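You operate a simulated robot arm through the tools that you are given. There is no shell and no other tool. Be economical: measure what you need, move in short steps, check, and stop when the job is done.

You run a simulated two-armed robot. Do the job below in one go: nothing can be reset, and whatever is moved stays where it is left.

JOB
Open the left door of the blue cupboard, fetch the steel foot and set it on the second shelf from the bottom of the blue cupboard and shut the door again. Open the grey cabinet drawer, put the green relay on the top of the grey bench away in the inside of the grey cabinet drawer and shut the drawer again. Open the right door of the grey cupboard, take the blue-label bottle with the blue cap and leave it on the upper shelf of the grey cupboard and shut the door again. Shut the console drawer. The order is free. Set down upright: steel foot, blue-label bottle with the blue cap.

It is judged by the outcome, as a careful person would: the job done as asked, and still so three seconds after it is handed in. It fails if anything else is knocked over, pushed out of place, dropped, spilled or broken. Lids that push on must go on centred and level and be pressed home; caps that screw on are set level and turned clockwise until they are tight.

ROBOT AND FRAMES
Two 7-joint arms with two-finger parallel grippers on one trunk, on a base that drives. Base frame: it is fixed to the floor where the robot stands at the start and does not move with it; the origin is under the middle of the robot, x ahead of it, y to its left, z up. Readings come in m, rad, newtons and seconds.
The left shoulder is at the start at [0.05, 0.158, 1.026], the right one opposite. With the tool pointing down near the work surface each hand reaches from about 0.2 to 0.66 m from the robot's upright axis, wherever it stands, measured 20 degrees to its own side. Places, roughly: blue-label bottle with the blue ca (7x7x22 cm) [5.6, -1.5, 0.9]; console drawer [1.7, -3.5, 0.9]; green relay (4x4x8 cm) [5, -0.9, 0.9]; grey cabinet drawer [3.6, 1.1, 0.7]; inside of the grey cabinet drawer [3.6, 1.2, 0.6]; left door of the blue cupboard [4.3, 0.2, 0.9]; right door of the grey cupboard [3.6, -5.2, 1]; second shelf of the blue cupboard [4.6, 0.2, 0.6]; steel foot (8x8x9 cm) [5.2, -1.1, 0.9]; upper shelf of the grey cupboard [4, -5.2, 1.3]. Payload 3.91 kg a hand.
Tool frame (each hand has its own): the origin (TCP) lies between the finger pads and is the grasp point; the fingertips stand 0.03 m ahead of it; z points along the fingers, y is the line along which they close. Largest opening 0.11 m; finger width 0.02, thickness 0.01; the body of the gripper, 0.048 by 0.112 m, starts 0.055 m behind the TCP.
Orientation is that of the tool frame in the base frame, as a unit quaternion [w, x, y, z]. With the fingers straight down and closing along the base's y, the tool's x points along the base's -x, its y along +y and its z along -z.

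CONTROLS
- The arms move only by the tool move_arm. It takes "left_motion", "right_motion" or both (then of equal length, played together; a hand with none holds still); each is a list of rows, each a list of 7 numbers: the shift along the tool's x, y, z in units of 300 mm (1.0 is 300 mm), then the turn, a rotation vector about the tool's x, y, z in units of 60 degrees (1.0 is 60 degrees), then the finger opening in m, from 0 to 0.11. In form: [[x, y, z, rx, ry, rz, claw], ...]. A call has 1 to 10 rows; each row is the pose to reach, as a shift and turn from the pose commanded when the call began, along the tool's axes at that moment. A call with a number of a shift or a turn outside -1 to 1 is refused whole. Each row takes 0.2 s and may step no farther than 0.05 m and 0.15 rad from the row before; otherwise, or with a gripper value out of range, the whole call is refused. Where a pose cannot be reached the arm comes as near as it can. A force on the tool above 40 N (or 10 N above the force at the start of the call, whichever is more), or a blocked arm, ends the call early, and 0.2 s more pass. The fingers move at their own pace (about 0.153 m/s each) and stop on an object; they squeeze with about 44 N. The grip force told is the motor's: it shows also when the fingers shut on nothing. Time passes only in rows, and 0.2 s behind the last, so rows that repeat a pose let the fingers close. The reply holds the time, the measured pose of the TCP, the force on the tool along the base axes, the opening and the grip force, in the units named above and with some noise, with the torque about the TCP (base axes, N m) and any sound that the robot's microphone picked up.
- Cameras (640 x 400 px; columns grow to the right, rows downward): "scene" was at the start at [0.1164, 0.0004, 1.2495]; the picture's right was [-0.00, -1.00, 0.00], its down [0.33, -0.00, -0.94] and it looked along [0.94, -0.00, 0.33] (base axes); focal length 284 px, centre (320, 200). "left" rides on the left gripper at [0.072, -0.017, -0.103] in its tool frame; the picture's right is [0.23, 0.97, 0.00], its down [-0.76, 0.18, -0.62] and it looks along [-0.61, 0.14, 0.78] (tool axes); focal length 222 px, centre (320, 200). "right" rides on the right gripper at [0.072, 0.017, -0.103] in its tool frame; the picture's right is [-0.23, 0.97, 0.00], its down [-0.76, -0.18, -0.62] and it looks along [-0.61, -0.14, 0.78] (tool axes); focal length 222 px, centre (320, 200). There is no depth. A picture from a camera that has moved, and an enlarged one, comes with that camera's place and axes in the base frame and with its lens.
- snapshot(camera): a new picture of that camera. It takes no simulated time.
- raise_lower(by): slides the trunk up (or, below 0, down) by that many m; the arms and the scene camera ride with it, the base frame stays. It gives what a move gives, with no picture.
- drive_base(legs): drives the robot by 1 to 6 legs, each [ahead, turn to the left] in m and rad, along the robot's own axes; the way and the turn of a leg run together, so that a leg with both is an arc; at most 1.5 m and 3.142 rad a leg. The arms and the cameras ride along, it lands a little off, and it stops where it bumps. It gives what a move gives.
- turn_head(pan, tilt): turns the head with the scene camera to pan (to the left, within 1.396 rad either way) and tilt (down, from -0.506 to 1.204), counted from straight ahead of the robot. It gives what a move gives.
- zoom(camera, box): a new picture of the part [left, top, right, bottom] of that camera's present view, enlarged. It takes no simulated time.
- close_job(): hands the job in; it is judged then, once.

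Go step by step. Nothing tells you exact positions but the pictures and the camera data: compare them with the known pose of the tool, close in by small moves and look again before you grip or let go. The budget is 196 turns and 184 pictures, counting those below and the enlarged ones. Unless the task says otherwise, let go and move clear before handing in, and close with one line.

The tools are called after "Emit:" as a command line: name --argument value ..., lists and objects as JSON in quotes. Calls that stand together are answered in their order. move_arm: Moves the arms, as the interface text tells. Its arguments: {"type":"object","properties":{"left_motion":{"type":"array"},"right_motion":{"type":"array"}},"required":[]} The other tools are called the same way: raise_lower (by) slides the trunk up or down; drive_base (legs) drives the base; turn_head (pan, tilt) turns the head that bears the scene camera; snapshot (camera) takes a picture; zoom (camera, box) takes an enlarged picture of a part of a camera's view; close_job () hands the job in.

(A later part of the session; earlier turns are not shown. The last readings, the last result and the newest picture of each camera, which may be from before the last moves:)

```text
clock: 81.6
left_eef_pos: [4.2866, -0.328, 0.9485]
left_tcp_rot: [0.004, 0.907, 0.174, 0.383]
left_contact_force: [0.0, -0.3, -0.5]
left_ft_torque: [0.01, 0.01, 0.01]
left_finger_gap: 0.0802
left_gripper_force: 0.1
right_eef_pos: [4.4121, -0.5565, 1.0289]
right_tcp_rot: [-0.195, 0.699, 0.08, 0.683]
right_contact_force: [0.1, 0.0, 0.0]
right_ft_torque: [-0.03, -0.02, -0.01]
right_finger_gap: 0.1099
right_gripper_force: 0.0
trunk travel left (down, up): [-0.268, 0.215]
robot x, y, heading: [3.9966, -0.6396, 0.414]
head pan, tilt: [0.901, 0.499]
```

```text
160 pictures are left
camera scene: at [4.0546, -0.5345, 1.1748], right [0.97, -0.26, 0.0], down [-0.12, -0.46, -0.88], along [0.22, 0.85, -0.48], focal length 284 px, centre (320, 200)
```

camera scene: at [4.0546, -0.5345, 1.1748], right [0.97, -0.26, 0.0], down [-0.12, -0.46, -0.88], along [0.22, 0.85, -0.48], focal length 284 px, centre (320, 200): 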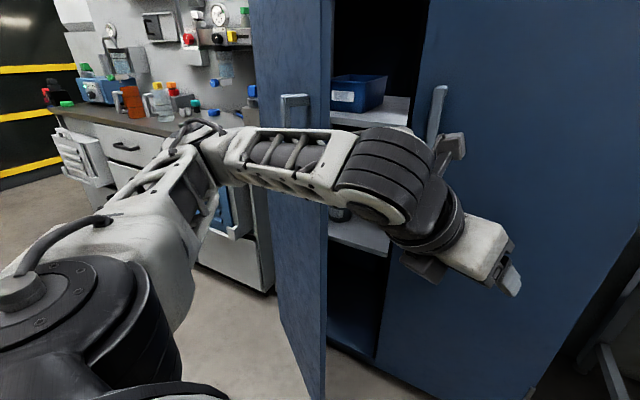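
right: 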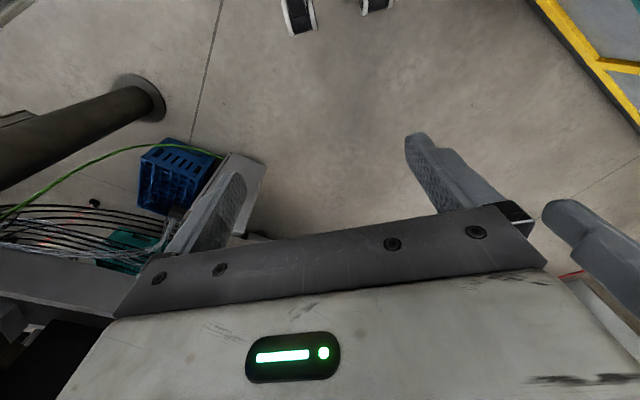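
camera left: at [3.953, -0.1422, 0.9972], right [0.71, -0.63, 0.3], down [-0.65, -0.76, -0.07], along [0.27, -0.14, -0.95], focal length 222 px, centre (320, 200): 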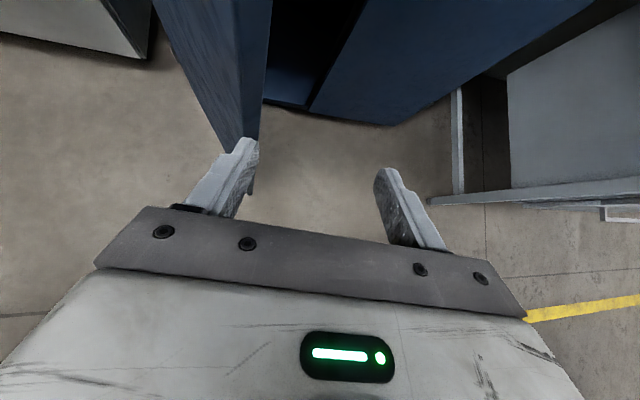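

The left elbow catches the door while turning. I turn back and tuck the left hand into the compact tool-down posture first.

Emit:
drive_base --legs '[[0, 0.357]]'

Emit:
move_arm --left_motion '[[0.06, 0.039, -0.102, 0.024, -0.106, -0.007, 0.08], [0.12, 0.077, -0.205, 0.048, -0.212, -0.014, 0.08], [0.18, 0.116, -0.307, 0.072, -0.318, -0.02, 0.08], [0.24, 0.154, -0.41, 0.097, -0.423, -0.027, 0.08], [0.3, 0.193, -0.512, 0.121, -0.529, -0.034, 0.08], [0.36, 0.231, -0.615, 0.145, -0.635, -0.041, 0.08], [0.42, 0.27, -0.717, 0.169, -0.741, -0.048, 0.08]]'

Emit:
snapshot --camera "scene"

```text
clock: 83.1
left_eef_pos: [4.1558, -0.2438, 0.9489]
left_tcp_rot: [-0.066, 0.86, 0.336, 0.378]
left_contact_force: [-0.7, 0.3, 0.2]
left_ft_torque: [0.0, 0.0, 0.0]
left_finger_gap: 0.08
left_gripper_force: 0.0
right_eef_pos: [4.3559, -0.4129, 1.0281]
right_tcp_rot: [-0.316, 0.673, 0.206, 0.636]
right_contact_force: [-1.1, 0.8, 1.5]
right_ft_torque: [-0.04, 0.01, -0.01]
right_finger_gap: 0.1098
right_gripper_force: 0.0
trunk travel left (down, up): [-0.268, 0.215]
robot x, y, heading: [3.9973, -0.6391, 0.781]
head pan, tilt: [0.901, 0.499]
```

```text
clock: 84.7
left_eef_pos: [4.1396, -0.3195, 1.2003]
left_tcp_rot: [0.002, 0.922, 0.388, -0.004]
left_contact_force: [0.4, 0.6, 0.1]
left_ft_torque: [0.02, 0.01, 0.0]
left_finger_gap: 0.0801
left_gripper_force: 0.0
right_eef_pos: [4.3555, -0.4126, 1.0278]
right_tcp_rot: [-0.316, 0.673, 0.205, 0.637]
right_contact_force: [0.8, -0.6, 1.2]
right_ft_torque: [0.01, 0.0, 0.01]
right_finger_gap: 0.1101
right_gripper_force: 0.0
trunk travel left (down, up): [-0.268, 0.215]
robot x, y, heading: [3.9963, -0.6367, 0.782]
head pan, tilt: [0.901, 0.499]
```

```text
159 pictures are left
camera scene: at [4.0134, -0.5207, 1.1748], right [0.99, 0.11, 0.0], down [0.05, -0.47, -0.88], along [-0.09, 0.87, -0.48], focal length 284 px, centre (320, 200)
```

scene: 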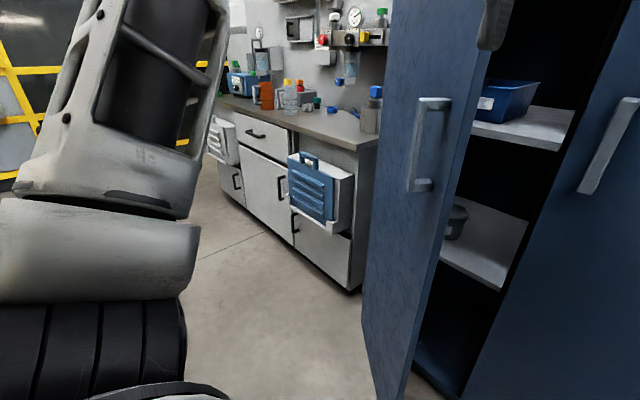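

The door got nudged back to about 30°. I will push it open from inside with the left hand: first reorient that hand to point left, with the right hand moved aside.

Emit:
move_arm --left_motion '[[0.03, 0, 0.09, 0.048, 0.118, -0.048, 0.03], [0.06, 0, 0.19, 0.096, 0.236, -0.096, 0.0], [0.09, 0, 0.28, 0.145, 0.354, -0.144, 0.0], [0.12, 0, 0.38, 0.193, 0.472, -0.193, 0.0], [0.15, 0, 0.47, 0.241, 0.59, -0.241, 0.0], [0.167, 0, 0.567, 0.289, 0.709, -0.289, 0.0]]' --right_motion '[[0, 0.08, 0, 0, 0, 0, 0.11], [0, 0.17, 0, 0, 0, 0, 0.11], [0, 0.25, 0, 0, 0, 0, 0.11], [0, 0.33, 0, 0, 0, 0, 0.11], [0, 0.42, 0, 0, 0, 0, 0.11], [0, 0.5, 0, 0, 0, 0, 0.11]]'

Emit:
move_arm --left_motion '[[0, 0, 0, 0.048, 0.118, -0.048, 0.0], [0, 0, 0, 0.096, 0.236, -0.096, 0.0], [0, 0, 0, 0.145, 0.354, -0.144, 0.0], [0, 0, 0, 0.193, 0.472, -0.193, 0.0], [0, 0, 0, 0.241, 0.59, -0.241, 0.0], [0, 0, 0, 0.289, 0.709, -0.289, 0.0]]'

Emit:
turn_head --pan 0.4 --tilt 0.5

Emit:
snapshot --camera "scene"

Emit:
snapshot --camera "left"

```text
clock: 86.1
left_eef_pos: [4.1748, -0.2844, 1.0285]
left_tcp_rot: [-0.274, 0.783, 0.488, 0.272]
left_contact_force: [0.5, 0.4, 0.7]
left_ft_torque: [-0.01, 0.02, 0.04]
left_finger_gap: 0.0001
left_gripper_force: 37.3
right_eef_pos: [4.3573, -0.4138, 1.0207]
right_tcp_rot: [-0.316, 0.673, 0.205, 0.637]
right_contact_force: [-0.3, 0.0, 0.4]
right_ft_torque: [0.01, 0.01, 0.02]
right_finger_gap: 0.1099
right_gripper_force: 0.0
right hand out of reach, approached as far as the arm can: row 1, 2, 3, 4, 5, 6
trunk travel left (down, up): [-0.268, 0.215]
robot x, y, heading: [3.9899, -0.6395, 0.778]
head pan, tilt: [0.901, 0.499]
```

```text
clock: 87.5
left_eef_pos: [4.1724, -0.2826, 1.0286]
left_tcp_rot: [-0.5, 0.503, 0.5, 0.498]
left_contact_force: [0.0, 1.2, -0.8]
left_ft_torque: [0.01, 0.0, 0.02]
left_finger_gap: 0.0
left_gripper_force: 37.4
right_eef_pos: [4.3569, -0.4143, 1.0204]
right_tcp_rot: [-0.314, 0.673, 0.204, 0.637]
right_contact_force: [0.2, 0.7, 0.5]
right_ft_torque: [0.0, 0.0, -0.01]
right_finger_gap: 0.1099
right_gripper_force: 0.1
trunk travel left (down, up): [-0.268, 0.215]
robot x, y, heading: [3.997, -0.6376, 0.778]
head pan, tilt: [0.901, 0.499]
```

```text
clock: 88.4
left_eef_pos: [4.1727, -0.2838, 1.0294]
left_tcp_rot: [-0.5, 0.504, 0.5, 0.496]
left_contact_force: [0.0, -0.2, -0.3]
left_ft_torque: [0.0, -0.01, 0.0]
left_finger_gap: 0.0002
left_gripper_force: 37.7
right_eef_pos: [4.3576, -0.4153, 1.0197]
right_tcp_rot: [-0.315, 0.673, 0.204, 0.637]
right_contact_force: [-0.1, 0.9, -0.1]
right_ft_torque: [-0.01, 0.03, 0.01]
right_finger_gap: 0.1101
right_gripper_force: 0.0
trunk travel left (down, up): [-0.268, 0.215]
robot x, y, heading: [3.9953, -0.6348, 0.779]
head pan, tilt: [0.4, 0.499]
```

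```text
158 pictures are left
camera scene: at [4.058, -0.5264, 1.1748], right [0.92, -0.38, 0.0], down [-0.18, -0.44, -0.88], along [0.34, 0.81, -0.48], focal length 284 px, centre (320, 200)
```

scene: 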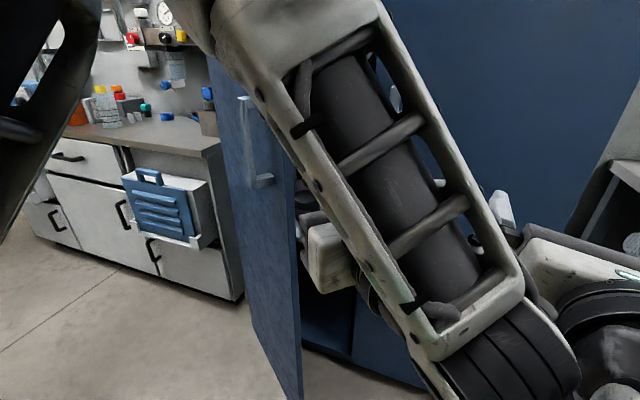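

```text
157 pictures are left
camera left: at [4.157, -0.3866, 1.1014], right [0.98, 0.0, 0.22], down [0.17, -0.63, -0.76], along [0.14, 0.78, -0.61], focal length 222 px, centre (320, 200)
```

left: 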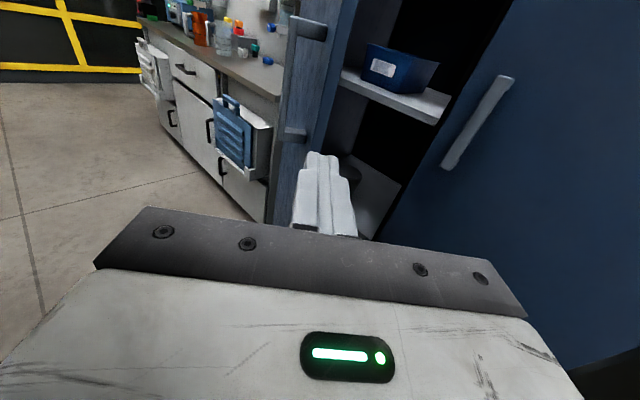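

The left hand now points left just in front of the door edge at about (u 3.02, v 2.92). I slip the closed fingers behind the edge, then sweep left to push the door open.

Emit:
move_arm --left_motion '[[0, 0.09, 0.11, 0, 0, 0, 0], [0, 0.18, 0.22, 0, 0, 0, 0], [0, 0.27, 0.33, 0, 0, 0, 0], [0, 0.36, 0.44, 0, 0, 0, 0], [0, 0.45, 0.54, 0, 0, 0, 0], [0, 0.54, 0.64, 0, 0, 0, 0]]'

Emit:
snapshot --camera "left"

```text
clock: 89.8
left_eef_pos: [4.3359, -0.0911, 1.0271]
left_tcp_rot: [-0.5, 0.504, 0.499, 0.497]
left_contact_force: [0.4, -0.2, 1.0]
left_ft_torque: [0.01, 0.01, -0.01]
left_finger_gap: 0.0
left_gripper_force: 38.0
right_eef_pos: [4.356, -0.4142, 1.0207]
right_tcp_rot: [-0.315, 0.673, 0.205, 0.637]
right_contact_force: [0.4, 0.1, -0.4]
right_ft_torque: [0.0, 0.0, 0.01]
right_finger_gap: 0.1101
right_gripper_force: 0.1
trunk travel left (down, up): [-0.268, 0.215]
robot x, y, heading: [3.9953, -0.6358, 0.778]
head pan, tilt: [0.4, 0.499]
```

```text
156 pictures are left
camera left: at [4.3194, -0.1949, 1.0992], right [0.98, 0.0, 0.22], down [0.17, -0.63, -0.76], along [0.14, 0.78, -0.61], focal length 222 px, centre (320, 200)
```

left: 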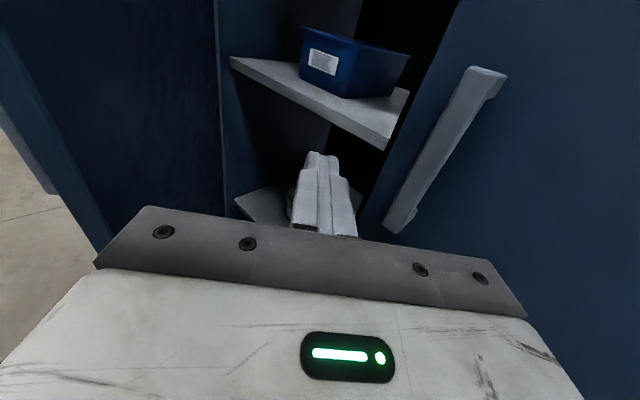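

Fingers are inside past the edge. Now the sweep to the left.

Emit:
move_arm --left_motion '[[0, -0.125, 0.069, 0, 0, 0, 0], [0, -0.25, 0.138, 0, 0, 0, 0], [0, -0.375, 0.206, 0, 0, 0, 0], [0, -0.5, 0.275, 0, 0, 0, 0], [0, -0.625, 0.344, 0, 0, 0, 0], [0, -0.75, 0.413, 0, 0, 0, 0], [0, -0.875, 0.481, 0, 0, 0, 0], [0, -1.0, 0.55, 0, 0, 0, 0]]'

Emit:
snapshot --camera "left"

```text
clock: 90.7
left_eef_pos: [4.2171, -0.0324, 1.0283]
left_tcp_rot: [-0.495, 0.51, 0.492, 0.503]
left_contact_force: [2.2, -10.5, 3.0]
left_ft_torque: [0.1, 0.18, 0.64]
left_finger_gap: 0.0
left_gripper_force: 37.4
right_eef_pos: [4.357, -0.4152, 1.0199]
right_tcp_rot: [-0.316, 0.673, 0.204, 0.637]
right_contact_force: [0.4, 0.1, -0.6]
right_ft_torque: [0.04, -0.03, 0.01]
right_finger_gap: 0.1104
right_gripper_force: 0.0
trunk travel left (down, up): [-0.268, 0.215]
robot x, y, heading: [3.9926, -0.6369, 0.78]
head pan, tilt: [0.4, 0.499]
stopped in row 4 (left hand): the force on the tool passed its limit at 57 N (the readings are from after the stop); the commanded pose is now the measured one
```

```text
155 pictures are left
camera left: at [4.1986, -0.1347, 1.1001], right [0.98, -0.02, 0.22], down [0.15, -0.63, -0.76], along [0.16, 0.78, -0.61], focal length 222 px, centre (320, 200)
```

left: 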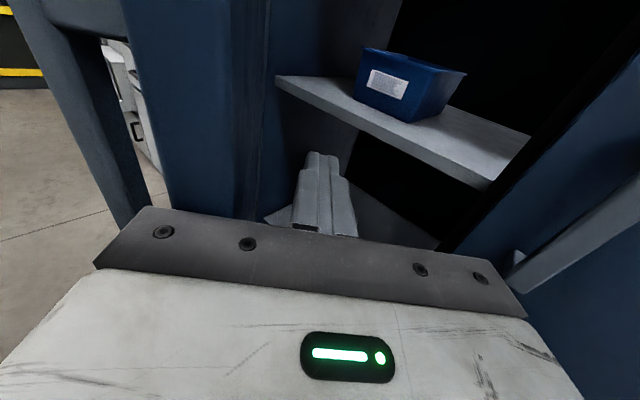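

The door is moving; the push force just spiked. I continue more slowly, squarely against the door.

Emit:
move_arm --left_motion '[[0, -0.06, 0, 0, 0, 0, 0], [0, -0.12, 0.01, 0, 0, 0, 0], [0, -0.18, 0.02, 0, 0, 0, 0], [0, -0.24, 0.03, 0, 0, 0, 0], [0, -0.3, 0.05, 0, 0, 0, 0], [0, -0.36, 0.07, 0, 0, 0, 0], [0, -0.42, 0.1, 0, 0, 0, 0], [0, -0.48, 0.13, 0, 0, 0, 0], [0, -0.54, 0.16, 0, 0, 0, 0], [0, -0.6, 0.2, 0, 0, 0, 0]]'

Emit:
snapshot --camera "left"

```text
clock: 91.3
left_eef_pos: [4.1977, -0.0342, 1.0281]
left_tcp_rot: [-0.492, 0.513, 0.489, 0.506]
left_contact_force: [1.9, -13.8, 4.2]
left_ft_torque: [0.07, 0.23, 0.81]
left_finger_gap: 0.0001
left_gripper_force: 37.4
right_eef_pos: [4.3576, -0.4168, 1.0211]
right_tcp_rot: [-0.316, 0.673, 0.203, 0.637]
right_contact_force: [0.2, -0.6, -0.5]
right_ft_torque: [-0.02, 0.0, 0.01]
right_finger_gap: 0.11
right_gripper_force: 0.1
trunk travel left (down, up): [-0.268, 0.215]
robot x, y, heading: [3.9967, -0.6412, 0.777]
head pan, tilt: [0.4, 0.499]
stopped in row 2 (left hand): the force on the tool passed its limit at 44 N (the readings are from after the stop); the commanded pose is now the measured one
```

```text
154 pictures are left
camera left: at [4.1771, -0.1377, 1.1001], right [0.98, -0.04, 0.22], down [0.15, -0.63, -0.76], along [0.16, 0.77, -0.61], focal length 222 px, centre (320, 200)
```

left: 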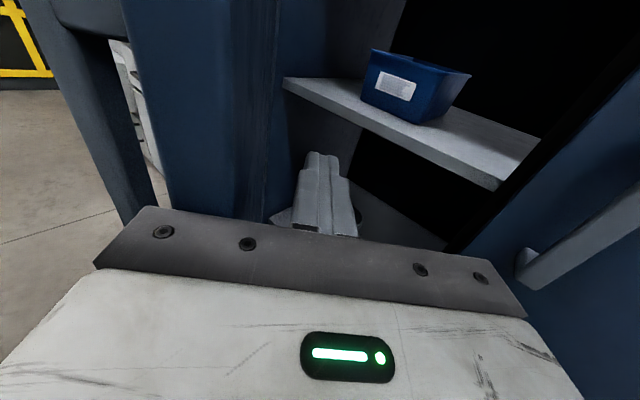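

The door edge is pressing on the gripper's front plate rather than the finger side. I back off slightly and sweep again.

Emit:
move_arm --left_motion '[[0, 0.02, -0.08, 0, 0, 0, 0], [0, -0.06, -0.1, 0, 0, 0, 0], [0, -0.12, -0.1, 0, 0, 0, 0], [0, -0.18, -0.1, 0, 0, 0, 0], [0, -0.24, -0.1, 0, 0, 0, 0], [0, -0.3, -0.1, 0, 0, 0, 0], [0, -0.36, -0.1, 0, 0, 0, 0], [0, -0.42, -0.1, 0, 0, 0, 0], [0, -0.48, -0.08, 0, 0, 0, 0]]'

Emit:
snapshot --camera "left"

Emit:
snapshot --camera "scene"

```text
clock: 93.3
left_eef_pos: [4.0488, -0.0509, 1.0259]
left_tcp_rot: [-0.494, 0.512, 0.492, 0.502]
left_contact_force: [0.3, 0.6, 0.5]
left_ft_torque: [-0.01, -0.04, -0.01]
left_finger_gap: 0.0
left_gripper_force: 37.6
right_eef_pos: [4.3558, -0.4161, 1.0223]
right_tcp_rot: [-0.315, 0.673, 0.206, 0.637]
right_contact_force: [-0.9, -0.8, -0.5]
right_ft_torque: [-0.01, -0.03, -0.04]
right_finger_gap: 0.11
right_gripper_force: 0.1
trunk travel left (down, up): [-0.268, 0.215]
robot x, y, heading: [3.9878, -0.6415, 0.773]
head pan, tilt: [0.4, 0.499]
```

```text
153 pictures are left
camera left: at [4.0312, -0.1527, 1.0989], right [0.98, -0.03, 0.22], down [0.15, -0.63, -0.76], along [0.16, 0.77, -0.61], focal length 222 px, centre (320, 200)
```

left: 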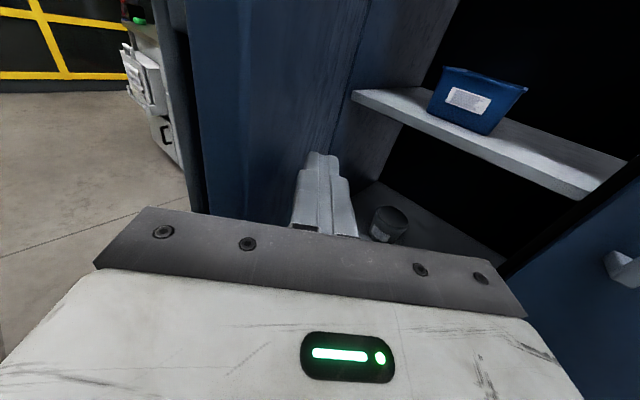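

```text
152 pictures are left
camera scene: at [4.0582, -0.527, 1.1748], right [0.92, -0.38, 0.0], down [-0.18, -0.44, -0.88], along [0.34, 0.81, -0.48], focal length 284 px, centre (320, 200)
```

scene: 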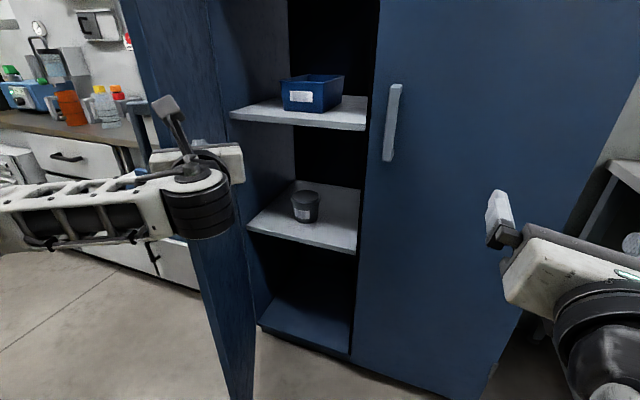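

Door is past 60°. One more push in the same direction.

Emit:
move_arm --left_motion '[[0, -0.06, 0.02, 0, 0, 0, 0], [0, -0.12, 0.05, 0, 0, 0, 0], [0, -0.18, 0.09, 0, 0, 0, 0], [0, -0.24, 0.13, 0, 0, 0, 0], [0, -0.3, 0.18, 0, 0, 0, 0], [0, -0.35, 0.24, 0, 0, 0, 0], [0, -0.4, 0.3, 0, 0, 0, 0]]'

Emit:
snapshot --camera "scene"

```text
clock: 94.9
left_eef_pos: [3.9323, 0.0418, 1.0279]
left_tcp_rot: [-0.492, 0.513, 0.491, 0.503]
left_contact_force: [0.4, -0.4, 0.6]
left_ft_torque: [0.02, 0.02, 0.01]
left_finger_gap: 0.0001
left_gripper_force: 37.5
right_eef_pos: [4.3566, -0.415, 1.0207]
right_tcp_rot: [-0.315, 0.673, 0.205, 0.637]
right_contact_force: [0.8, 0.2, 0.5]
right_ft_torque: [-0.03, -0.01, -0.05]
right_finger_gap: 0.1102
right_gripper_force: 0.1
trunk travel left (down, up): [-0.268, 0.215]
robot x, y, heading: [3.9945, -0.6397, 0.777]
head pan, tilt: [0.4, 0.499]
```

```text
151 pictures are left
camera scene: at [4.0583, -0.5269, 1.1748], right [0.92, -0.39, 0.0], down [-0.18, -0.44, -0.88], along [0.34, 0.81, -0.48], focal length 284 px, centre (320, 200)
```

scene: 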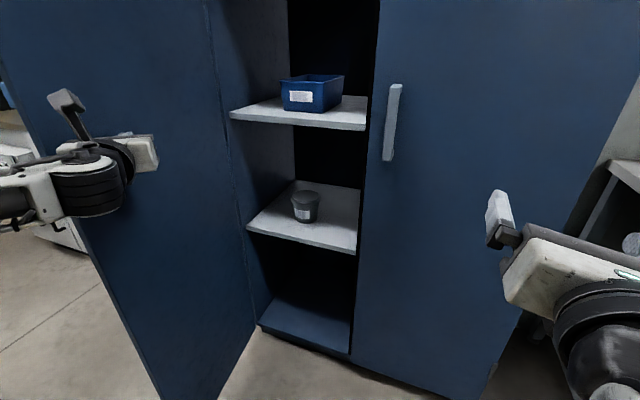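

The door is now fully open. I retract the left hand along the reverse path and tuck it back.

Emit:
move_arm --left_motion '[[0, 0.1, -0.12, 0, 0, 0, 0], [0, 0.2, -0.24, 0, 0, 0, 0], [0, 0.3, -0.36, 0, 0, 0, 0], [0, 0.4, -0.48, 0, 0, 0, 0], [0, 0.5, -0.6, 0, 0, 0, 0], [0, 0.58, -0.72, 0, 0, 0, 0], [0, 0.66, -0.84, 0, 0, 0, 0], [0, 0.74, -0.96, 0, 0, 0, 0], [0, 0.8, -1.0, 0, 0, 0, 0]]'

Emit:
move_arm --left_motion '[[0.06, 0, 0, -0.048, -0.118, 0.048, 0.08], [0.12, 0, 0, -0.096, -0.236, 0.096, 0.08], [0.18, 0, 0, -0.145, -0.354, 0.144, 0.08], [0.24, 0, 0, -0.193, -0.472, 0.193, 0.08], [0.3, 0, 0, -0.241, -0.59, 0.241, 0.08], [0.36, 0, 0, -0.289, -0.709, 0.289, 0.08]]'

Emit:
move_arm --left_motion '[[0, 0, 0, -0.048, -0.118, 0.048, 0.08], [0, 0, 0, -0.096, -0.236, 0.096, 0.08], [0, 0, 0, -0.145, -0.354, 0.144, 0.08], [0, 0, 0, -0.193, -0.472, 0.193, 0.08], [0, 0, 0, -0.241, -0.59, 0.241, 0.08], [0, 0, 0, -0.289, -0.709, 0.289, 0.08]]'

Emit:
snapshot --camera "scene"

```text
clock: 96.9
left_eef_pos: [4.1643, -0.2655, 1.0308]
left_tcp_rot: [-0.494, 0.512, 0.492, 0.503]
left_contact_force: [-0.7, 0.2, -0.9]
left_ft_torque: [0.03, 0.0, -0.01]
left_finger_gap: 0.0
left_gripper_force: 37.7
right_eef_pos: [4.3574, -0.416, 1.0199]
right_tcp_rot: [-0.315, 0.673, 0.205, 0.637]
right_contact_force: [0.5, 0.2, 0.3]
right_ft_torque: [-0.01, -0.05, -0.01]
right_finger_gap: 0.1098
right_gripper_force: 0.1
trunk travel left (down, up): [-0.268, 0.215]
robot x, y, heading: [3.995, -0.6421, 0.781]
head pan, tilt: [0.4, 0.499]
```

```text
clock: 98.3
left_eef_pos: [4.3025, -0.1624, 1.0401]
left_tcp_rot: [-0.268, 0.792, 0.475, 0.275]
left_contact_force: [-0.7, 0.4, 0.1]
left_ft_torque: [-0.01, -0.01, 0.0]
left_finger_gap: 0.08
left_gripper_force: 0.1
left hand out of reach, approached as far as the arm can: row 2, 3, 4, 5, 6
right_eef_pos: [4.3565, -0.4161, 1.0202]
right_tcp_rot: [-0.315, 0.673, 0.204, 0.637]
right_contact_force: [-0.2, -0.7, -0.2]
right_ft_torque: [0.0, 0.03, 0.01]
right_finger_gap: 0.1098
right_gripper_force: 0.0
trunk travel left (down, up): [-0.268, 0.215]
robot x, y, heading: [3.9954, -0.6401, 0.774]
head pan, tilt: [0.4, 0.499]
```

```text
clock: 99.7
left_eef_pos: [4.3568, -0.1913, 1.0429]
left_tcp_rot: [0.0, 0.927, 0.374, -0.007]
left_contact_force: [0.2, -0.3, -0.8]
left_ft_torque: [0.01, -0.01, 0.02]
left_finger_gap: 0.0798
left_gripper_force: 0.0
left hand out of reach, approached as far as the arm can: row 1, 2, 3, 4, 5, 6
right_eef_pos: [4.3571, -0.4154, 1.019]
right_tcp_rot: [-0.315, 0.673, 0.204, 0.637]
right_contact_force: [0.5, 0.3, 0.5]
right_ft_torque: [0.02, -0.02, 0.01]
right_finger_gap: 0.11
right_gripper_force: 0.1
trunk travel left (down, up): [-0.268, 0.215]
robot x, y, heading: [3.9947, -0.6371, 0.779]
head pan, tilt: [0.4, 0.499]
```

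```text
150 pictures are left
camera scene: at [4.0583, -0.527, 1.1747], right [0.92, -0.39, 0.0], down [-0.18, -0.44, -0.88], along [0.34, 0.81, -0.48], focal length 284 px, centre (320, 200)
```

scene: 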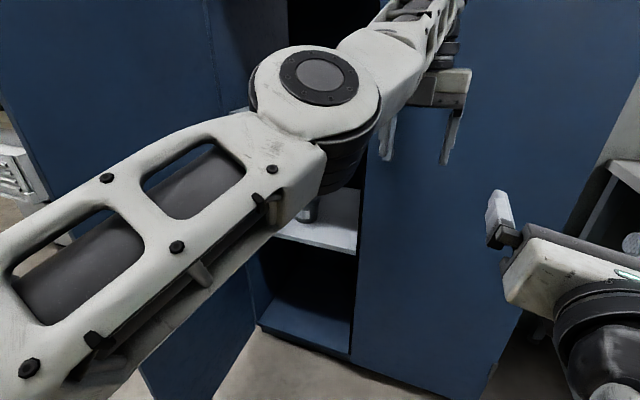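

The left arm is extended forward; I pull it back toward the body and up.

Emit:
move_arm --left_motion '[[-0.1, -0.02, -0.07, 0, 0, 0, 0.08], [-0.2, -0.05, -0.14, 0, 0, 0, 0.08], [-0.3, -0.07, -0.21, 0, 0, 0, 0.08], [-0.4, -0.09, -0.28, 0, 0, 0, 0.08], [-0.5, -0.12, -0.35, 0, 0, 0, 0.08], [-0.6, -0.14, -0.42, 0, 0, 0, 0.08], [-0.7, -0.16, -0.48, 0, 0, 0, 0.08], [-0.8, -0.18, -0.53, 0, 0, 0, 0.08]]'

Emit:
snapshot --camera "scene"

```text
clock: 101.5
left_eef_pos: [4.2957, -0.2292, 1.1681]
left_tcp_rot: [-0.002, 0.918, 0.396, 0.0]
left_contact_force: [2.1, -0.9, -3.4]
left_ft_torque: [0.05, 0.19, 0.0]
left_finger_gap: 0.0798
left_gripper_force: 0.1
left hand out of reach, approached as far as the arm can: row 1, 2, 3, 4, 5, 6, 7, 8
right_eef_pos: [4.3598, -0.4141, 1.0182]
right_tcp_rot: [-0.314, 0.674, 0.205, 0.636]
right_contact_force: [0.3, 0.4, -0.4]
right_ft_torque: [0.01, -0.03, 0.0]
right_finger_gap: 0.1103
right_gripper_force: 0.1
trunk travel left (down, up): [-0.268, 0.215]
robot x, y, heading: [3.9918, -0.6408, 0.774]
head pan, tilt: [0.4, 0.499]
```

```text
149 pictures are left
camera scene: at [4.0608, -0.5253, 1.174], right [0.92, -0.39, 0.0], down [-0.19, -0.44, -0.88], along [0.34, 0.81, -0.48], focal length 284 px, centre (320, 200)
```

scene: 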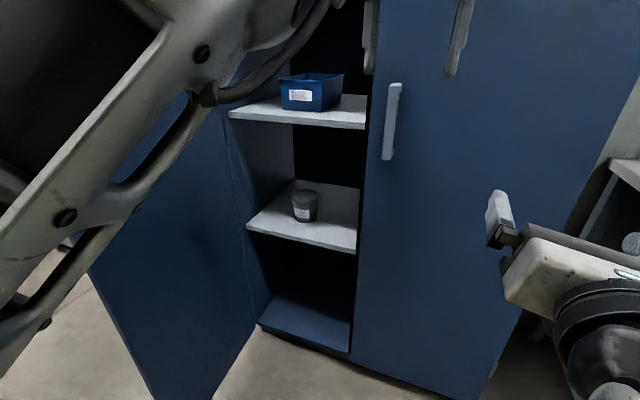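

Both hands are clear of the cupboard now. I turn and drive to the grey bench, between the relay and the foot.

Emit:
drive_base --legs '[[0, -1.555], [1.05, 0]]'

Emit:
turn_head --pan 0.8 --tilt 0.5

Emit:
snapshot --camera "scene"

```text
clock: 110.6
left_eef_pos: [5.1638, -1.6614, 1.1707]
left_tcp_rot: [0.004, 0.93, -0.368, -0.003]
left_contact_force: [-1.0, 0.0, -0.4]
left_ft_torque: [-0.03, 0.02, 0.04]
left_finger_gap: 0.0801
left_gripper_force: 0.1
right_eef_pos: [4.9882, -1.7251, 1.0196]
right_tcp_rot: [0.219, 0.625, -0.323, 0.676]
right_contact_force: [0.0, 0.4, 0.6]
right_ft_torque: [0.01, 0.01, -0.01]
right_finger_gap: 0.11
right_gripper_force: 0.1
trunk travel left (down, up): [-0.268, 0.215]
robot x, y, heading: [4.7563, -1.3699, -0.77]
head pan, tilt: [0.4, 0.499]
```

```text
clock: 111.5
left_eef_pos: [5.1641, -1.6615, 1.1715]
left_tcp_rot: [0.006, 0.931, -0.366, -0.003]
left_contact_force: [-0.3, 0.5, 0.7]
left_ft_torque: [-0.01, 0.0, -0.01]
left_finger_gap: 0.0799
left_gripper_force: 0.0
right_eef_pos: [4.9884, -1.7243, 1.0193]
right_tcp_rot: [0.219, 0.625, -0.323, 0.676]
right_contact_force: [0.3, -0.2, -0.1]
right_ft_torque: [0.0, 0.0, 0.01]
right_finger_gap: 0.1102
right_gripper_force: 0.0
trunk travel left (down, up): [-0.268, 0.215]
robot x, y, heading: [4.7538, -1.3663, -0.763]
head pan, tilt: [0.799, 0.499]
```

```text
148 pictures are left
camera scene: at [4.874, -1.3937, 1.1748], right [0.03, -1.0, 0.0], down [-0.48, -0.01, -0.88], along [0.88, 0.03, -0.48], focal length 284 px, centre (320, 200)
```

scene: 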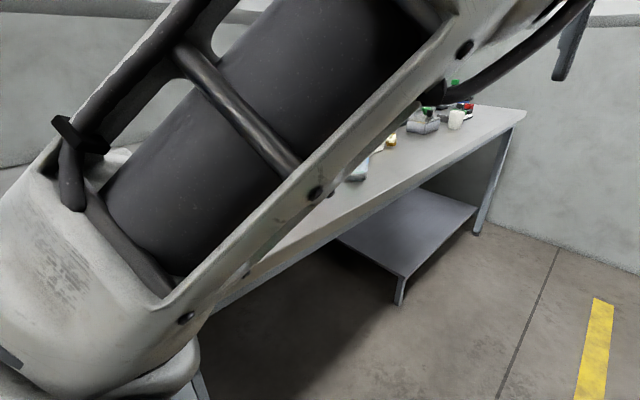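

At u=4.33. I turn to face the bench and look with head and both wrist cameras.

Emit:
drive_base --legs '[[0, 1.55]]'

Emit:
turn_head --pan -0.2 --tilt 0.6

Emit:
snapshot --camera "scene"

Emit:
snapshot --camera "left"

Emit:
snapshot --camera "right"

```text
clock: 115.7
left_eef_pos: [5.0599, -0.9701, 1.1697]
left_tcp_rot: [0.006, 0.924, 0.382, 0.002]
left_contact_force: [-0.3, -1.1, -0.4]
left_ft_torque: [-0.01, 0.04, 0.0]
left_finger_gap: 0.0803
left_gripper_force: 0.1
right_eef_pos: [5.1177, -1.1479, 1.0191]
right_tcp_rot: [-0.312, 0.674, 0.201, 0.639]
right_contact_force: [-0.5, 0.5, 0.2]
right_ft_torque: [0.0, -0.02, -0.01]
right_finger_gap: 0.1101
right_gripper_force: 0.1
trunk travel left (down, up): [-0.268, 0.215]
robot x, y, heading: [4.7531, -1.3649, 0.766]
head pan, tilt: [0.799, 0.499]
```

```text
clock: 116.9
left_eef_pos: [5.06, -0.9687, 1.1718]
left_tcp_rot: [0.006, 0.924, 0.383, 0.002]
left_contact_force: [-0.2, 0.7, 0.3]
left_ft_torque: [-0.03, 0.02, 0.0]
left_finger_gap: 0.0798
left_gripper_force: 0.1
right_eef_pos: [5.1189, -1.1487, 1.0196]
right_tcp_rot: [-0.314, 0.675, 0.199, 0.637]
right_contact_force: [-0.2, -0.6, 0.2]
right_ft_torque: [-0.04, 0.01, -0.03]
right_finger_gap: 0.1103
right_gripper_force: 0.0
trunk travel left (down, up): [-0.268, 0.215]
robot x, y, heading: [4.7528, -1.369, 0.765]
head pan, tilt: [-0.201, 0.6]
```

```text
147 pictures are left
camera scene: at [4.8403, -1.2725, 1.1681], right [0.77, -0.64, 0.0], down [-0.35, -0.42, -0.84], along [0.54, 0.64, -0.54], focal length 284 px, centre (320, 200)
```

scene: 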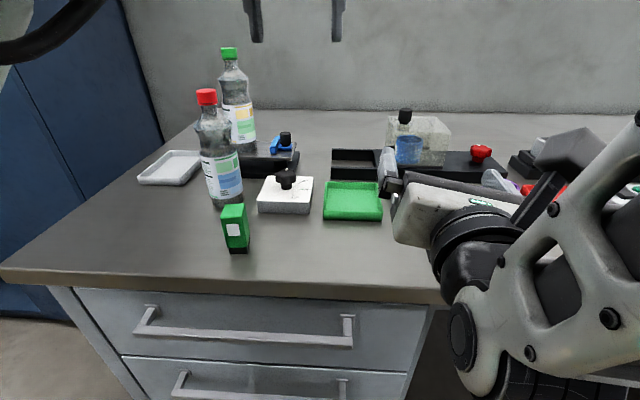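

```text
146 pictures are left
camera left: at [5.0988, -0.9051, 1.2731], right [0.85, -0.53, 0.01], down [-0.42, -0.66, 0.63], along [-0.32, -0.54, -0.78], focal length 222 px, centre (320, 200)
```

left: 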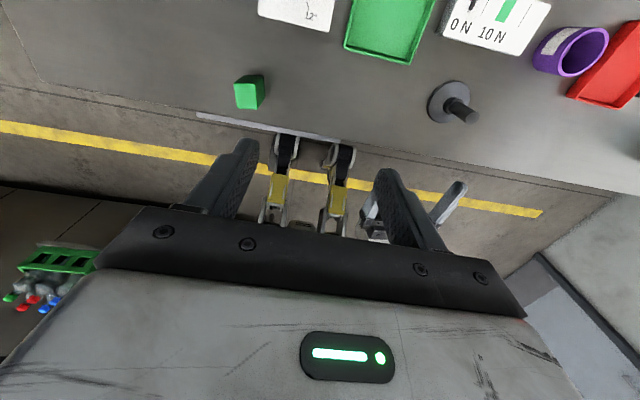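

```text
145 pictures are left
camera right: at [5.0619, -1.2415, 1.0876], right [0.63, -0.68, -0.39], down [-0.66, -0.19, -0.73], along [0.41, 0.71, -0.57], focal length 222 px, centre (320, 200)
```

right: 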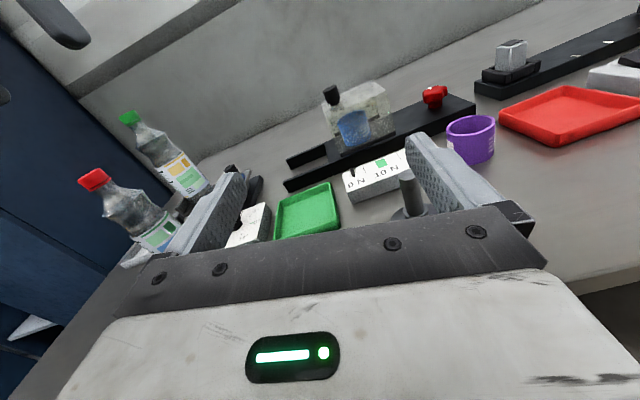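

Left wrist camera looks down at both the relay (≈4.97,-0.924) and the foot. I zoom to get the relay's orientation.

Emit:
zoom --camera "left" --box '[190, 50, 310, 125]'

Emit:
zoom --camera "scene" --box '[180, 170, 300, 270]'

```text
5.33 times, centred on (250, 88) of left
camera zoom: at [5.0988, -0.9051, 1.2731], right [0.85, -0.53, 0.01], down [-0.42, -0.66, 0.63], along [-0.32, -0.54, -0.78], focal length 1185 px, centre (693, 800)
```

zoom: 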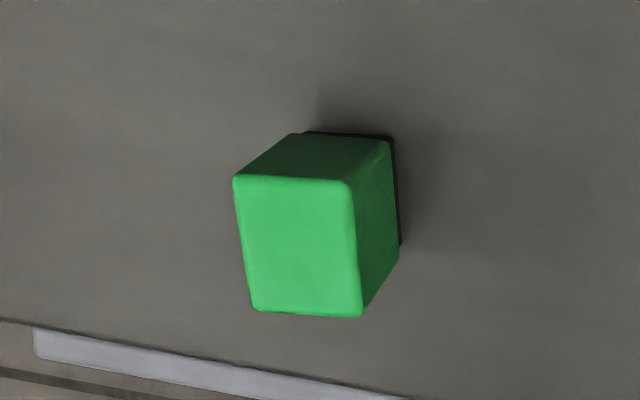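

```text
4.00 times, centred on (240, 220) of scene
camera zoom: at [4.8403, -1.2725, 1.1681], right [0.77, -0.64, 0.0], down [-0.35, -0.42, -0.84], along [0.54, 0.64, -0.54], focal length 1137 px, centre (640, 120)
```

zoom: 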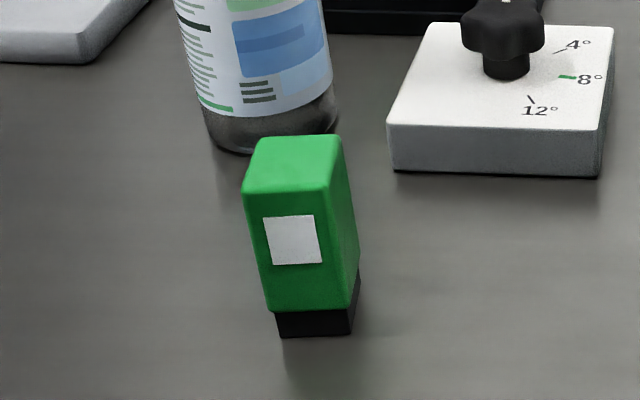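

Triangulated: relay top centre (4.964,-0.924,≈0.92) with edges at about -34°; foot stem top (5.242,-1.1275,0.932), bench top ≈0.842. I move both hands to pre-grasp poses.

Emit:
move_arm --left_motion '[[-0.03, -0.083, 0.1, 0, 0, -0.046, 0.07], [-0.06, -0.166, 0.2, 0, 0, -0.092, 0.07], [-0.09, -0.249, 0.3, 0, 0, -0.137, 0.07], [-0.12, -0.332, 0.4, 0, 0, -0.183, 0.07], [-0.12, -0.332, 0.4, 0, 0, -0.183, 0.07]]' --right_motion '[[-0.043, 0.068, -0.003, 0, -0.107, -0.042, 0.06], [-0.085, 0.136, -0.007, 0, -0.214, -0.085, 0.06], [-0.128, 0.203, -0.01, 0.001, -0.321, -0.127, 0.06], [-0.17, 0.271, -0.014, 0.001, -0.429, -0.169, 0.06], [-0.17, 0.271, -0.014, 0.001, -0.429, -0.169, 0.06]]'

Emit:
snapshot --camera "left"

Emit:
snapshot --camera "right"

Emit:
snapshot --camera "scene"

```text
clock: 118.1
left_eef_pos: [5.0503, -0.9047, 1.0885]
left_tcp_rot: [0.011, 0.88, 0.475, 0.003]
left_contact_force: [0.6, 0.5, -0.2]
left_ft_torque: [-0.02, 0.04, -0.02]
left_finger_gap: 0.0699
left_gripper_force: 0.2
left hand out of reach, approached as far as the arm can: row 1, 2, 3, 4, 5
right_eef_pos: [5.0895, -1.1462, 0.9366]
right_tcp_rot: [-0.243, 0.787, 0.32, 0.469]
right_contact_force: [0.5, 0.9, -0.1]
right_ft_torque: [0.02, 0.03, -0.03]
right_finger_gap: 0.0601
right_gripper_force: 0.0
right hand out of reach, approached as far as the arm can: row 1, 2, 3, 4, 5
trunk travel left (down, up): [-0.268, 0.215]
robot x, y, heading: [4.7543, -1.3677, 0.766]
head pan, tilt: [-0.201, 0.6]
```

```text
142 pictures are left
camera left: at [5.0753, -0.8331, 1.1908], right [0.94, -0.34, 0.02], down [-0.28, -0.73, 0.63], along [-0.2, -0.6, -0.78], focal length 222 px, centre (320, 200)
```

left: 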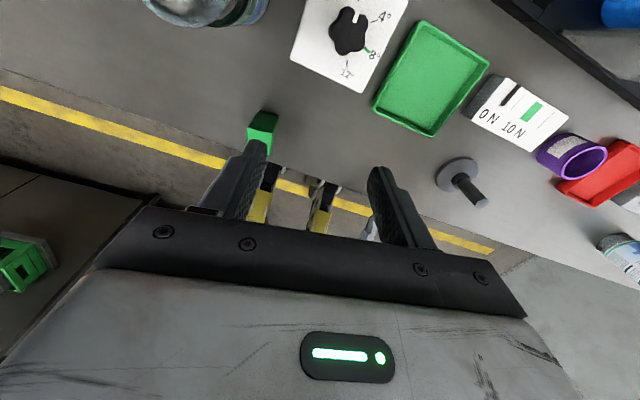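

```text
141 pictures are left
camera right: at [5.0672, -1.2106, 1.0452], right [0.63, -0.72, -0.28], down [-0.76, -0.52, -0.39], along [0.13, 0.46, -0.88], focal length 222 px, centre (320, 200)
```

right: 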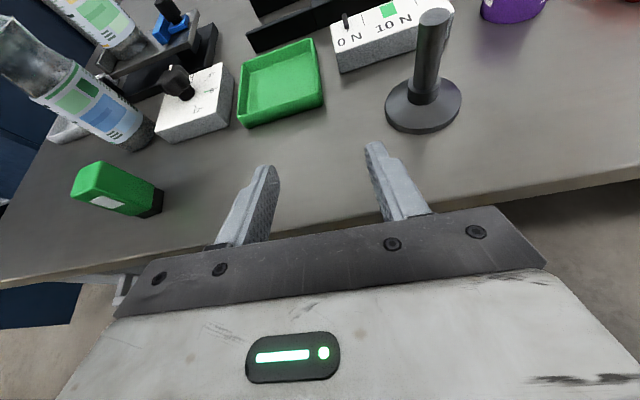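

```text
140 pictures are left
camera scene: at [4.8335, -1.2641, 1.1799], right [0.84, -0.55, 0.0], down [-0.24, -0.36, -0.9], along [0.5, 0.75, -0.43], focal length 284 px, centre (320, 200)
```

scene: 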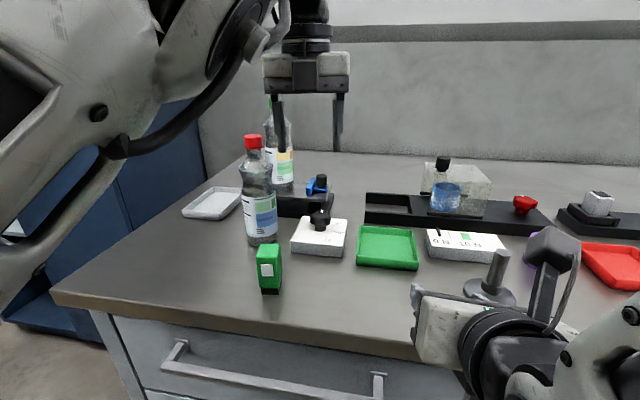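

The rolled wrist configuration is at its joint limits here. I unroll both hands by 180° back to their natural configuration, with the right hand raised first.

Emit:
move_arm --left_motion '[[0, 0, -0.02, 0, 0, -0.142, 0.07], [0, 0, -0.04, 0, 0, -0.285, 0.07], [0, 0, -0.06, 0, 0, -0.428, 0.07], [0, 0, -0.08, 0, 0, -0.571, 0.07], [0, 0, -0.1, 0, 0, -0.714, 0.07], [0, 0, -0.12, 0, 0, -0.857, 0.07], [0, 0, -0.14, 0, 0, -1.0, 0.07]]' --right_motion '[[0.08, -0.01, -0.04, 0, 0, 0, 0.06], [0.16, -0.02, -0.08, 0, 0, 0.1, 0.06], [0.24, -0.025, -0.12, 0, 0, 0.24, 0.06], [0.32, -0.03, -0.16, 0, 0, 0.38, 0.06], [0.358, -0.033, -0.177, 0, 0, 0.52, 0.06], [0.358, -0.033, -0.177, 0, 0, 0.66, 0.06], [0.358, -0.033, -0.177, 0, 0, 0.8, 0.06]]'

Emit:
move_arm --left_motion '[[0, 0, 0, 0, 0, -0.142, 0.07], [0, 0, 0, 0, 0, -0.285, 0.07], [0, 0, 0, 0, 0, -0.428, 0.07], [0, 0, 0, 0, 0, -0.571, 0.07], [0, 0, 0, 0, 0, -0.714, 0.07], [0, 0, 0, 0, 0, -0.857, 0.07], [0, 0, 0, 0, 0, -1.0, 0.07]]' --right_motion '[[0, 0, 0, 0, 0, 0.142, 0.06], [0, 0, 0, 0, 0, 0.285, 0.06], [0, 0, 0, 0, 0, 0.428, 0.06], [0, 0, 0, 0, 0, 0.571, 0.06], [0, 0, 0, 0, 0, 0.714, 0.06], [0, 0, 0, 0, 0, 0.857, 0.06], [0, 0, 0, 0, 0, 1.0, 0.06]]'

Emit:
move_arm --left_motion '[[0, 0, 0, 0, 0, -0.142, 0.07], [0, 0, 0, 0, 0, -0.285, 0.07], [0, 0, 0, 0, 0, -0.428, 0.07], [0, 0, 0, 0, 0, -0.571, 0.07], [0, 0, 0, 0, 0, -0.714, 0.07], [0, 0, 0, 0, 0, -0.857, 0.07], [0, 0, 0, 0, 0, -1.0, 0.07]]' --right_motion '[[0, 0, 0, 0, 0, 0.142, 0.06], [0, 0, 0, 0, 0, 0.285, 0.06], [0, 0, 0, 0, 0, 0.428, 0.06], [0, 0, 0, 0, 0, 0.571, 0.06], [0, 0, 0, 0, 0, 0.714, 0.06], [0, 0, 0, 0, 0, 0.857, 0.06], [0, 0, 0, 0, 0, 1.0, 0.06]]'

Emit:
snapshot --camera "scene"

```text
clock: 119.7
left_eef_pos: [5.0498, -0.9047, 1.1287]
left_tcp_rot: [0.008, 0.526, 0.85, -0.004]
left_contact_force: [0.2, -0.8, -0.1]
left_ft_torque: [0.01, -0.01, -0.03]
left_finger_gap: 0.0699
left_gripper_force: 0.1
right_eef_pos: [5.0879, -1.1375, 1.0233]
right_tcp_rot: [-0.412, 0.845, -0.013, 0.341]
right_contact_force: [-0.1, 0.3, -0.5]
right_ft_torque: [-0.02, 0.01, -0.01]
right_finger_gap: 0.0601
right_gripper_force: 0.0
right hand out of reach, approached as far as the arm can: row 1, 2, 3, 4, 5, 6, 7
trunk travel left (down, up): [-0.268, 0.215]
robot x, y, heading: [4.758, -1.3729, 0.771]
head pan, tilt: [-0.201, 0.6]
```

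```text
clock: 121.3
left_eef_pos: [5.0495, -0.9058, 1.1297]
left_tcp_rot: [0.007, 0.032, 0.999, -0.006]
left_contact_force: [0.7, -0.4, -0.4]
left_ft_torque: [0.03, 0.0, 0.01]
left_finger_gap: 0.07
left_gripper_force: 0.0
right_eef_pos: [5.0857, -1.1372, 1.0203]
right_tcp_rot: [-0.526, 0.726, -0.434, 0.091]
right_contact_force: [-0.5, 0.0, 0.4]
right_ft_torque: [0.02, -0.02, 0.03]
right_finger_gap: 0.0597
right_gripper_force: 0.0
trunk travel left (down, up): [-0.268, 0.215]
robot x, y, heading: [4.7544, -1.3689, 0.768]
head pan, tilt: [-0.201, 0.6]
```

```text
clock: 122.9
left_eef_pos: [5.0491, -0.9059, 1.1319]
left_tcp_rot: [0.003, -0.473, 0.881, -0.009]
left_contact_force: [0.3, 0.2, -0.5]
left_ft_torque: [0.02, 0.02, 0.01]
left_finger_gap: 0.07
left_gripper_force: 0.2
right_eef_pos: [5.0845, -1.1365, 1.021]
right_tcp_rot: [0.5, -0.412, 0.739, 0.186]
right_contact_force: [0.5, 0.2, 0.5]
right_ft_torque: [0.0, 0.02, 0.01]
right_finger_gap: 0.06
right_gripper_force: 0.1
trunk travel left (down, up): [-0.268, 0.215]
robot x, y, heading: [4.7548, -1.3693, 0.766]
head pan, tilt: [-0.201, 0.6]
```

```text
139 pictures are left
camera scene: at [4.8576, -1.2933, 1.1657], right [0.54, -0.84, 0.0], down [-0.48, -0.3, -0.83], along [0.7, 0.44, -0.56], focal length 284 px, centre (320, 200)
```

scene: 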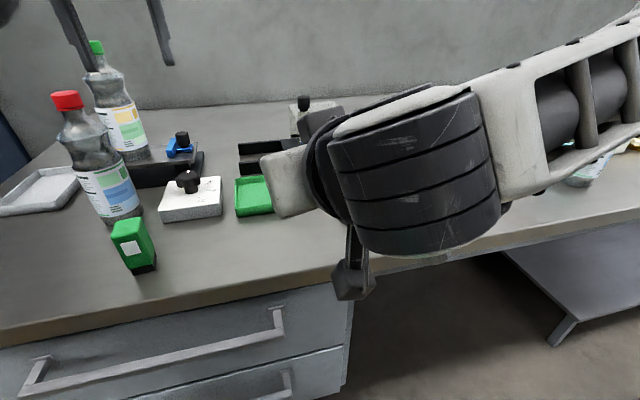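

Natural configuration is restored. Now I move both to pre-grasp: left above the relay, right pitched 45° in front of the foot stem.

Emit:
move_arm --left_motion '[[0.05, 0.05, 0.11, 0, 0, 0, 0.07], [0.1, 0.1, 0.22, 0, 0, 0, 0.07], [0.155, 0.15, 0.33, 0, 0, 0, 0.07], [0.207, 0.203, 0.44, 0, 0, 0, 0.07]]' --right_motion '[[0.028, -0.086, 0.03, 0.009, 0.082, 0.047, 0.06], [0.056, -0.172, 0.06, 0.019, 0.165, 0.094, 0.06], [0.084, -0.259, 0.089, 0.028, 0.247, 0.141, 0.06], [0.112, -0.345, 0.118, 0.038, 0.329, 0.188, 0.06]]'

Emit:
snapshot --camera "left"

Emit:
snapshot --camera "right"

```text
clock: 123.9
left_eef_pos: [4.9645, -0.8652, 1.0136]
left_tcp_rot: [0.001, -0.472, 0.882, -0.01]
left_contact_force: [0.2, -0.6, -0.1]
left_ft_torque: [-0.01, 0.01, 0.03]
left_finger_gap: 0.0701
left_gripper_force: 0.0
left hand out of reach, approached as far as the arm can: row 1, 2, 3, 4
right_eef_pos: [5.1792, -1.1887, 0.9903]
right_tcp_rot: [0.354, -0.354, 0.854, 0.145]
right_contact_force: [0.3, -0.1, 0.2]
right_ft_torque: [0.05, 0.01, 0.02]
right_finger_gap: 0.0599
right_gripper_force: 0.1
trunk travel left (down, up): [-0.268, 0.215]
robot x, y, heading: [4.7525, -1.3696, 0.768]
head pan, tilt: [-0.201, 0.6]
```

```text
138 pictures are left
camera left: at [4.9377, -0.9334, 1.1165], right [-0.94, 0.35, -0.02], down [0.27, 0.74, 0.62], along [0.23, 0.57, -0.79], focal length 222 px, centre (320, 200)
```

left: 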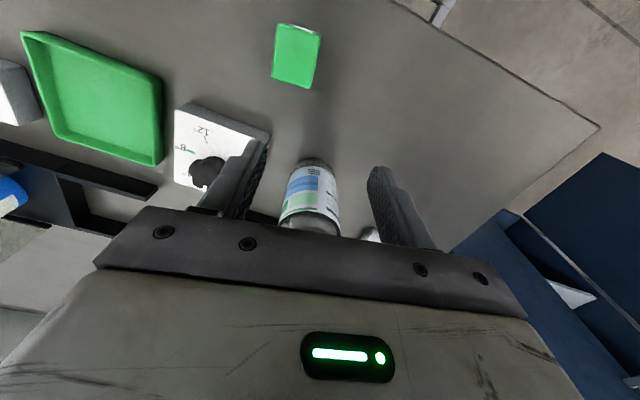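

```text
137 pictures are left
camera right: at [5.08, -1.2651, 1.0108], right [-0.57, 0.8, 0.16], down [0.19, -0.05, 0.98], along [0.8, 0.59, -0.12], focal length 222 px, centre (320, 200)
```

right: 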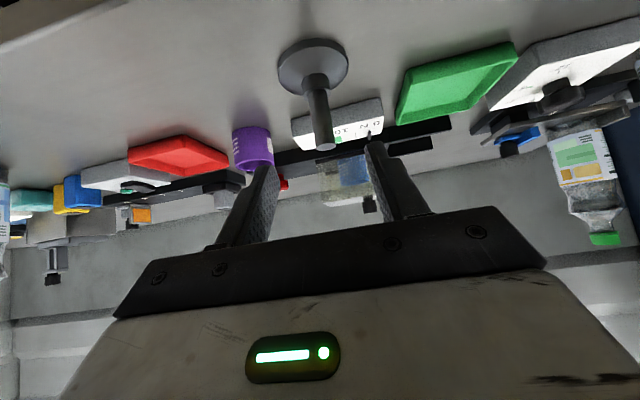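

The right pre-grasp checks out: the stem top is again at about (5.245,-1.126). I advance the right hand and close on the stem; the left stays still.

Emit:
move_arm --right_motion '[[0, 0, 0.1, 0, 0, 0, 0.06], [0, 0, 0.2, 0, 0, 0, 0.06], [0, 0, 0.3, 0, 0, 0, 0.06], [0, 0, 0.4, 0, 0, 0, 0.06], [0, 0, 0.4, 0, 0, 0, 0.06]]'

Emit:
snapshot --camera "right"

Emit:
snapshot --camera "scene"

```text
clock: 125.1
left_eef_pos: [4.9654, -0.8658, 1.0137]
left_tcp_rot: [0.002, -0.471, 0.882, -0.009]
left_contact_force: [1.1, -0.4, 0.0]
left_ft_torque: [0.01, 0.01, 0.01]
left_finger_gap: 0.07
left_gripper_force: 0.1
right_eef_pos: [5.2436, -1.1287, 0.9047]
right_tcp_rot: [0.354, -0.353, 0.854, 0.145]
right_contact_force: [0.4, 0.0, -0.1]
right_ft_torque: [0.0, 0.01, -0.01]
right_finger_gap: 0.06
right_gripper_force: 0.1
trunk travel left (down, up): [-0.268, 0.215]
robot x, y, heading: [4.7535, -1.3668, 0.771]
head pan, tilt: [-0.201, 0.6]
```

```text
136 pictures are left
camera right: at [5.1429, -1.206, 0.9254], right [-0.57, 0.8, 0.16], down [0.19, -0.05, 0.98], along [0.8, 0.59, -0.12], focal length 222 px, centre (320, 200)
```

right: 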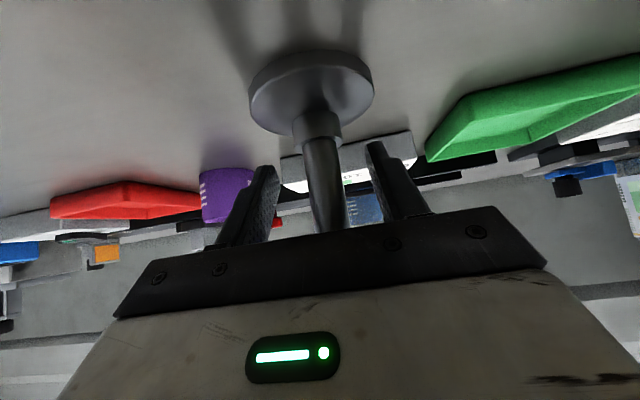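

```text
135 pictures are left
camera scene: at [4.8576, -1.2933, 1.1657], right [0.54, -0.84, 0.0], down [-0.48, -0.3, -0.83], along [0.7, 0.44, -0.56], focal length 284 px, centre (320, 200)
```

scene: 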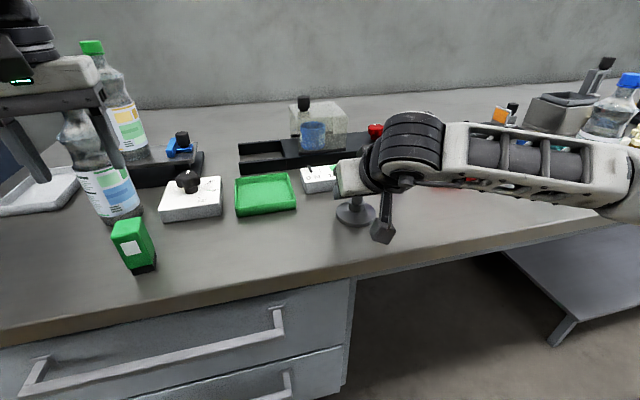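

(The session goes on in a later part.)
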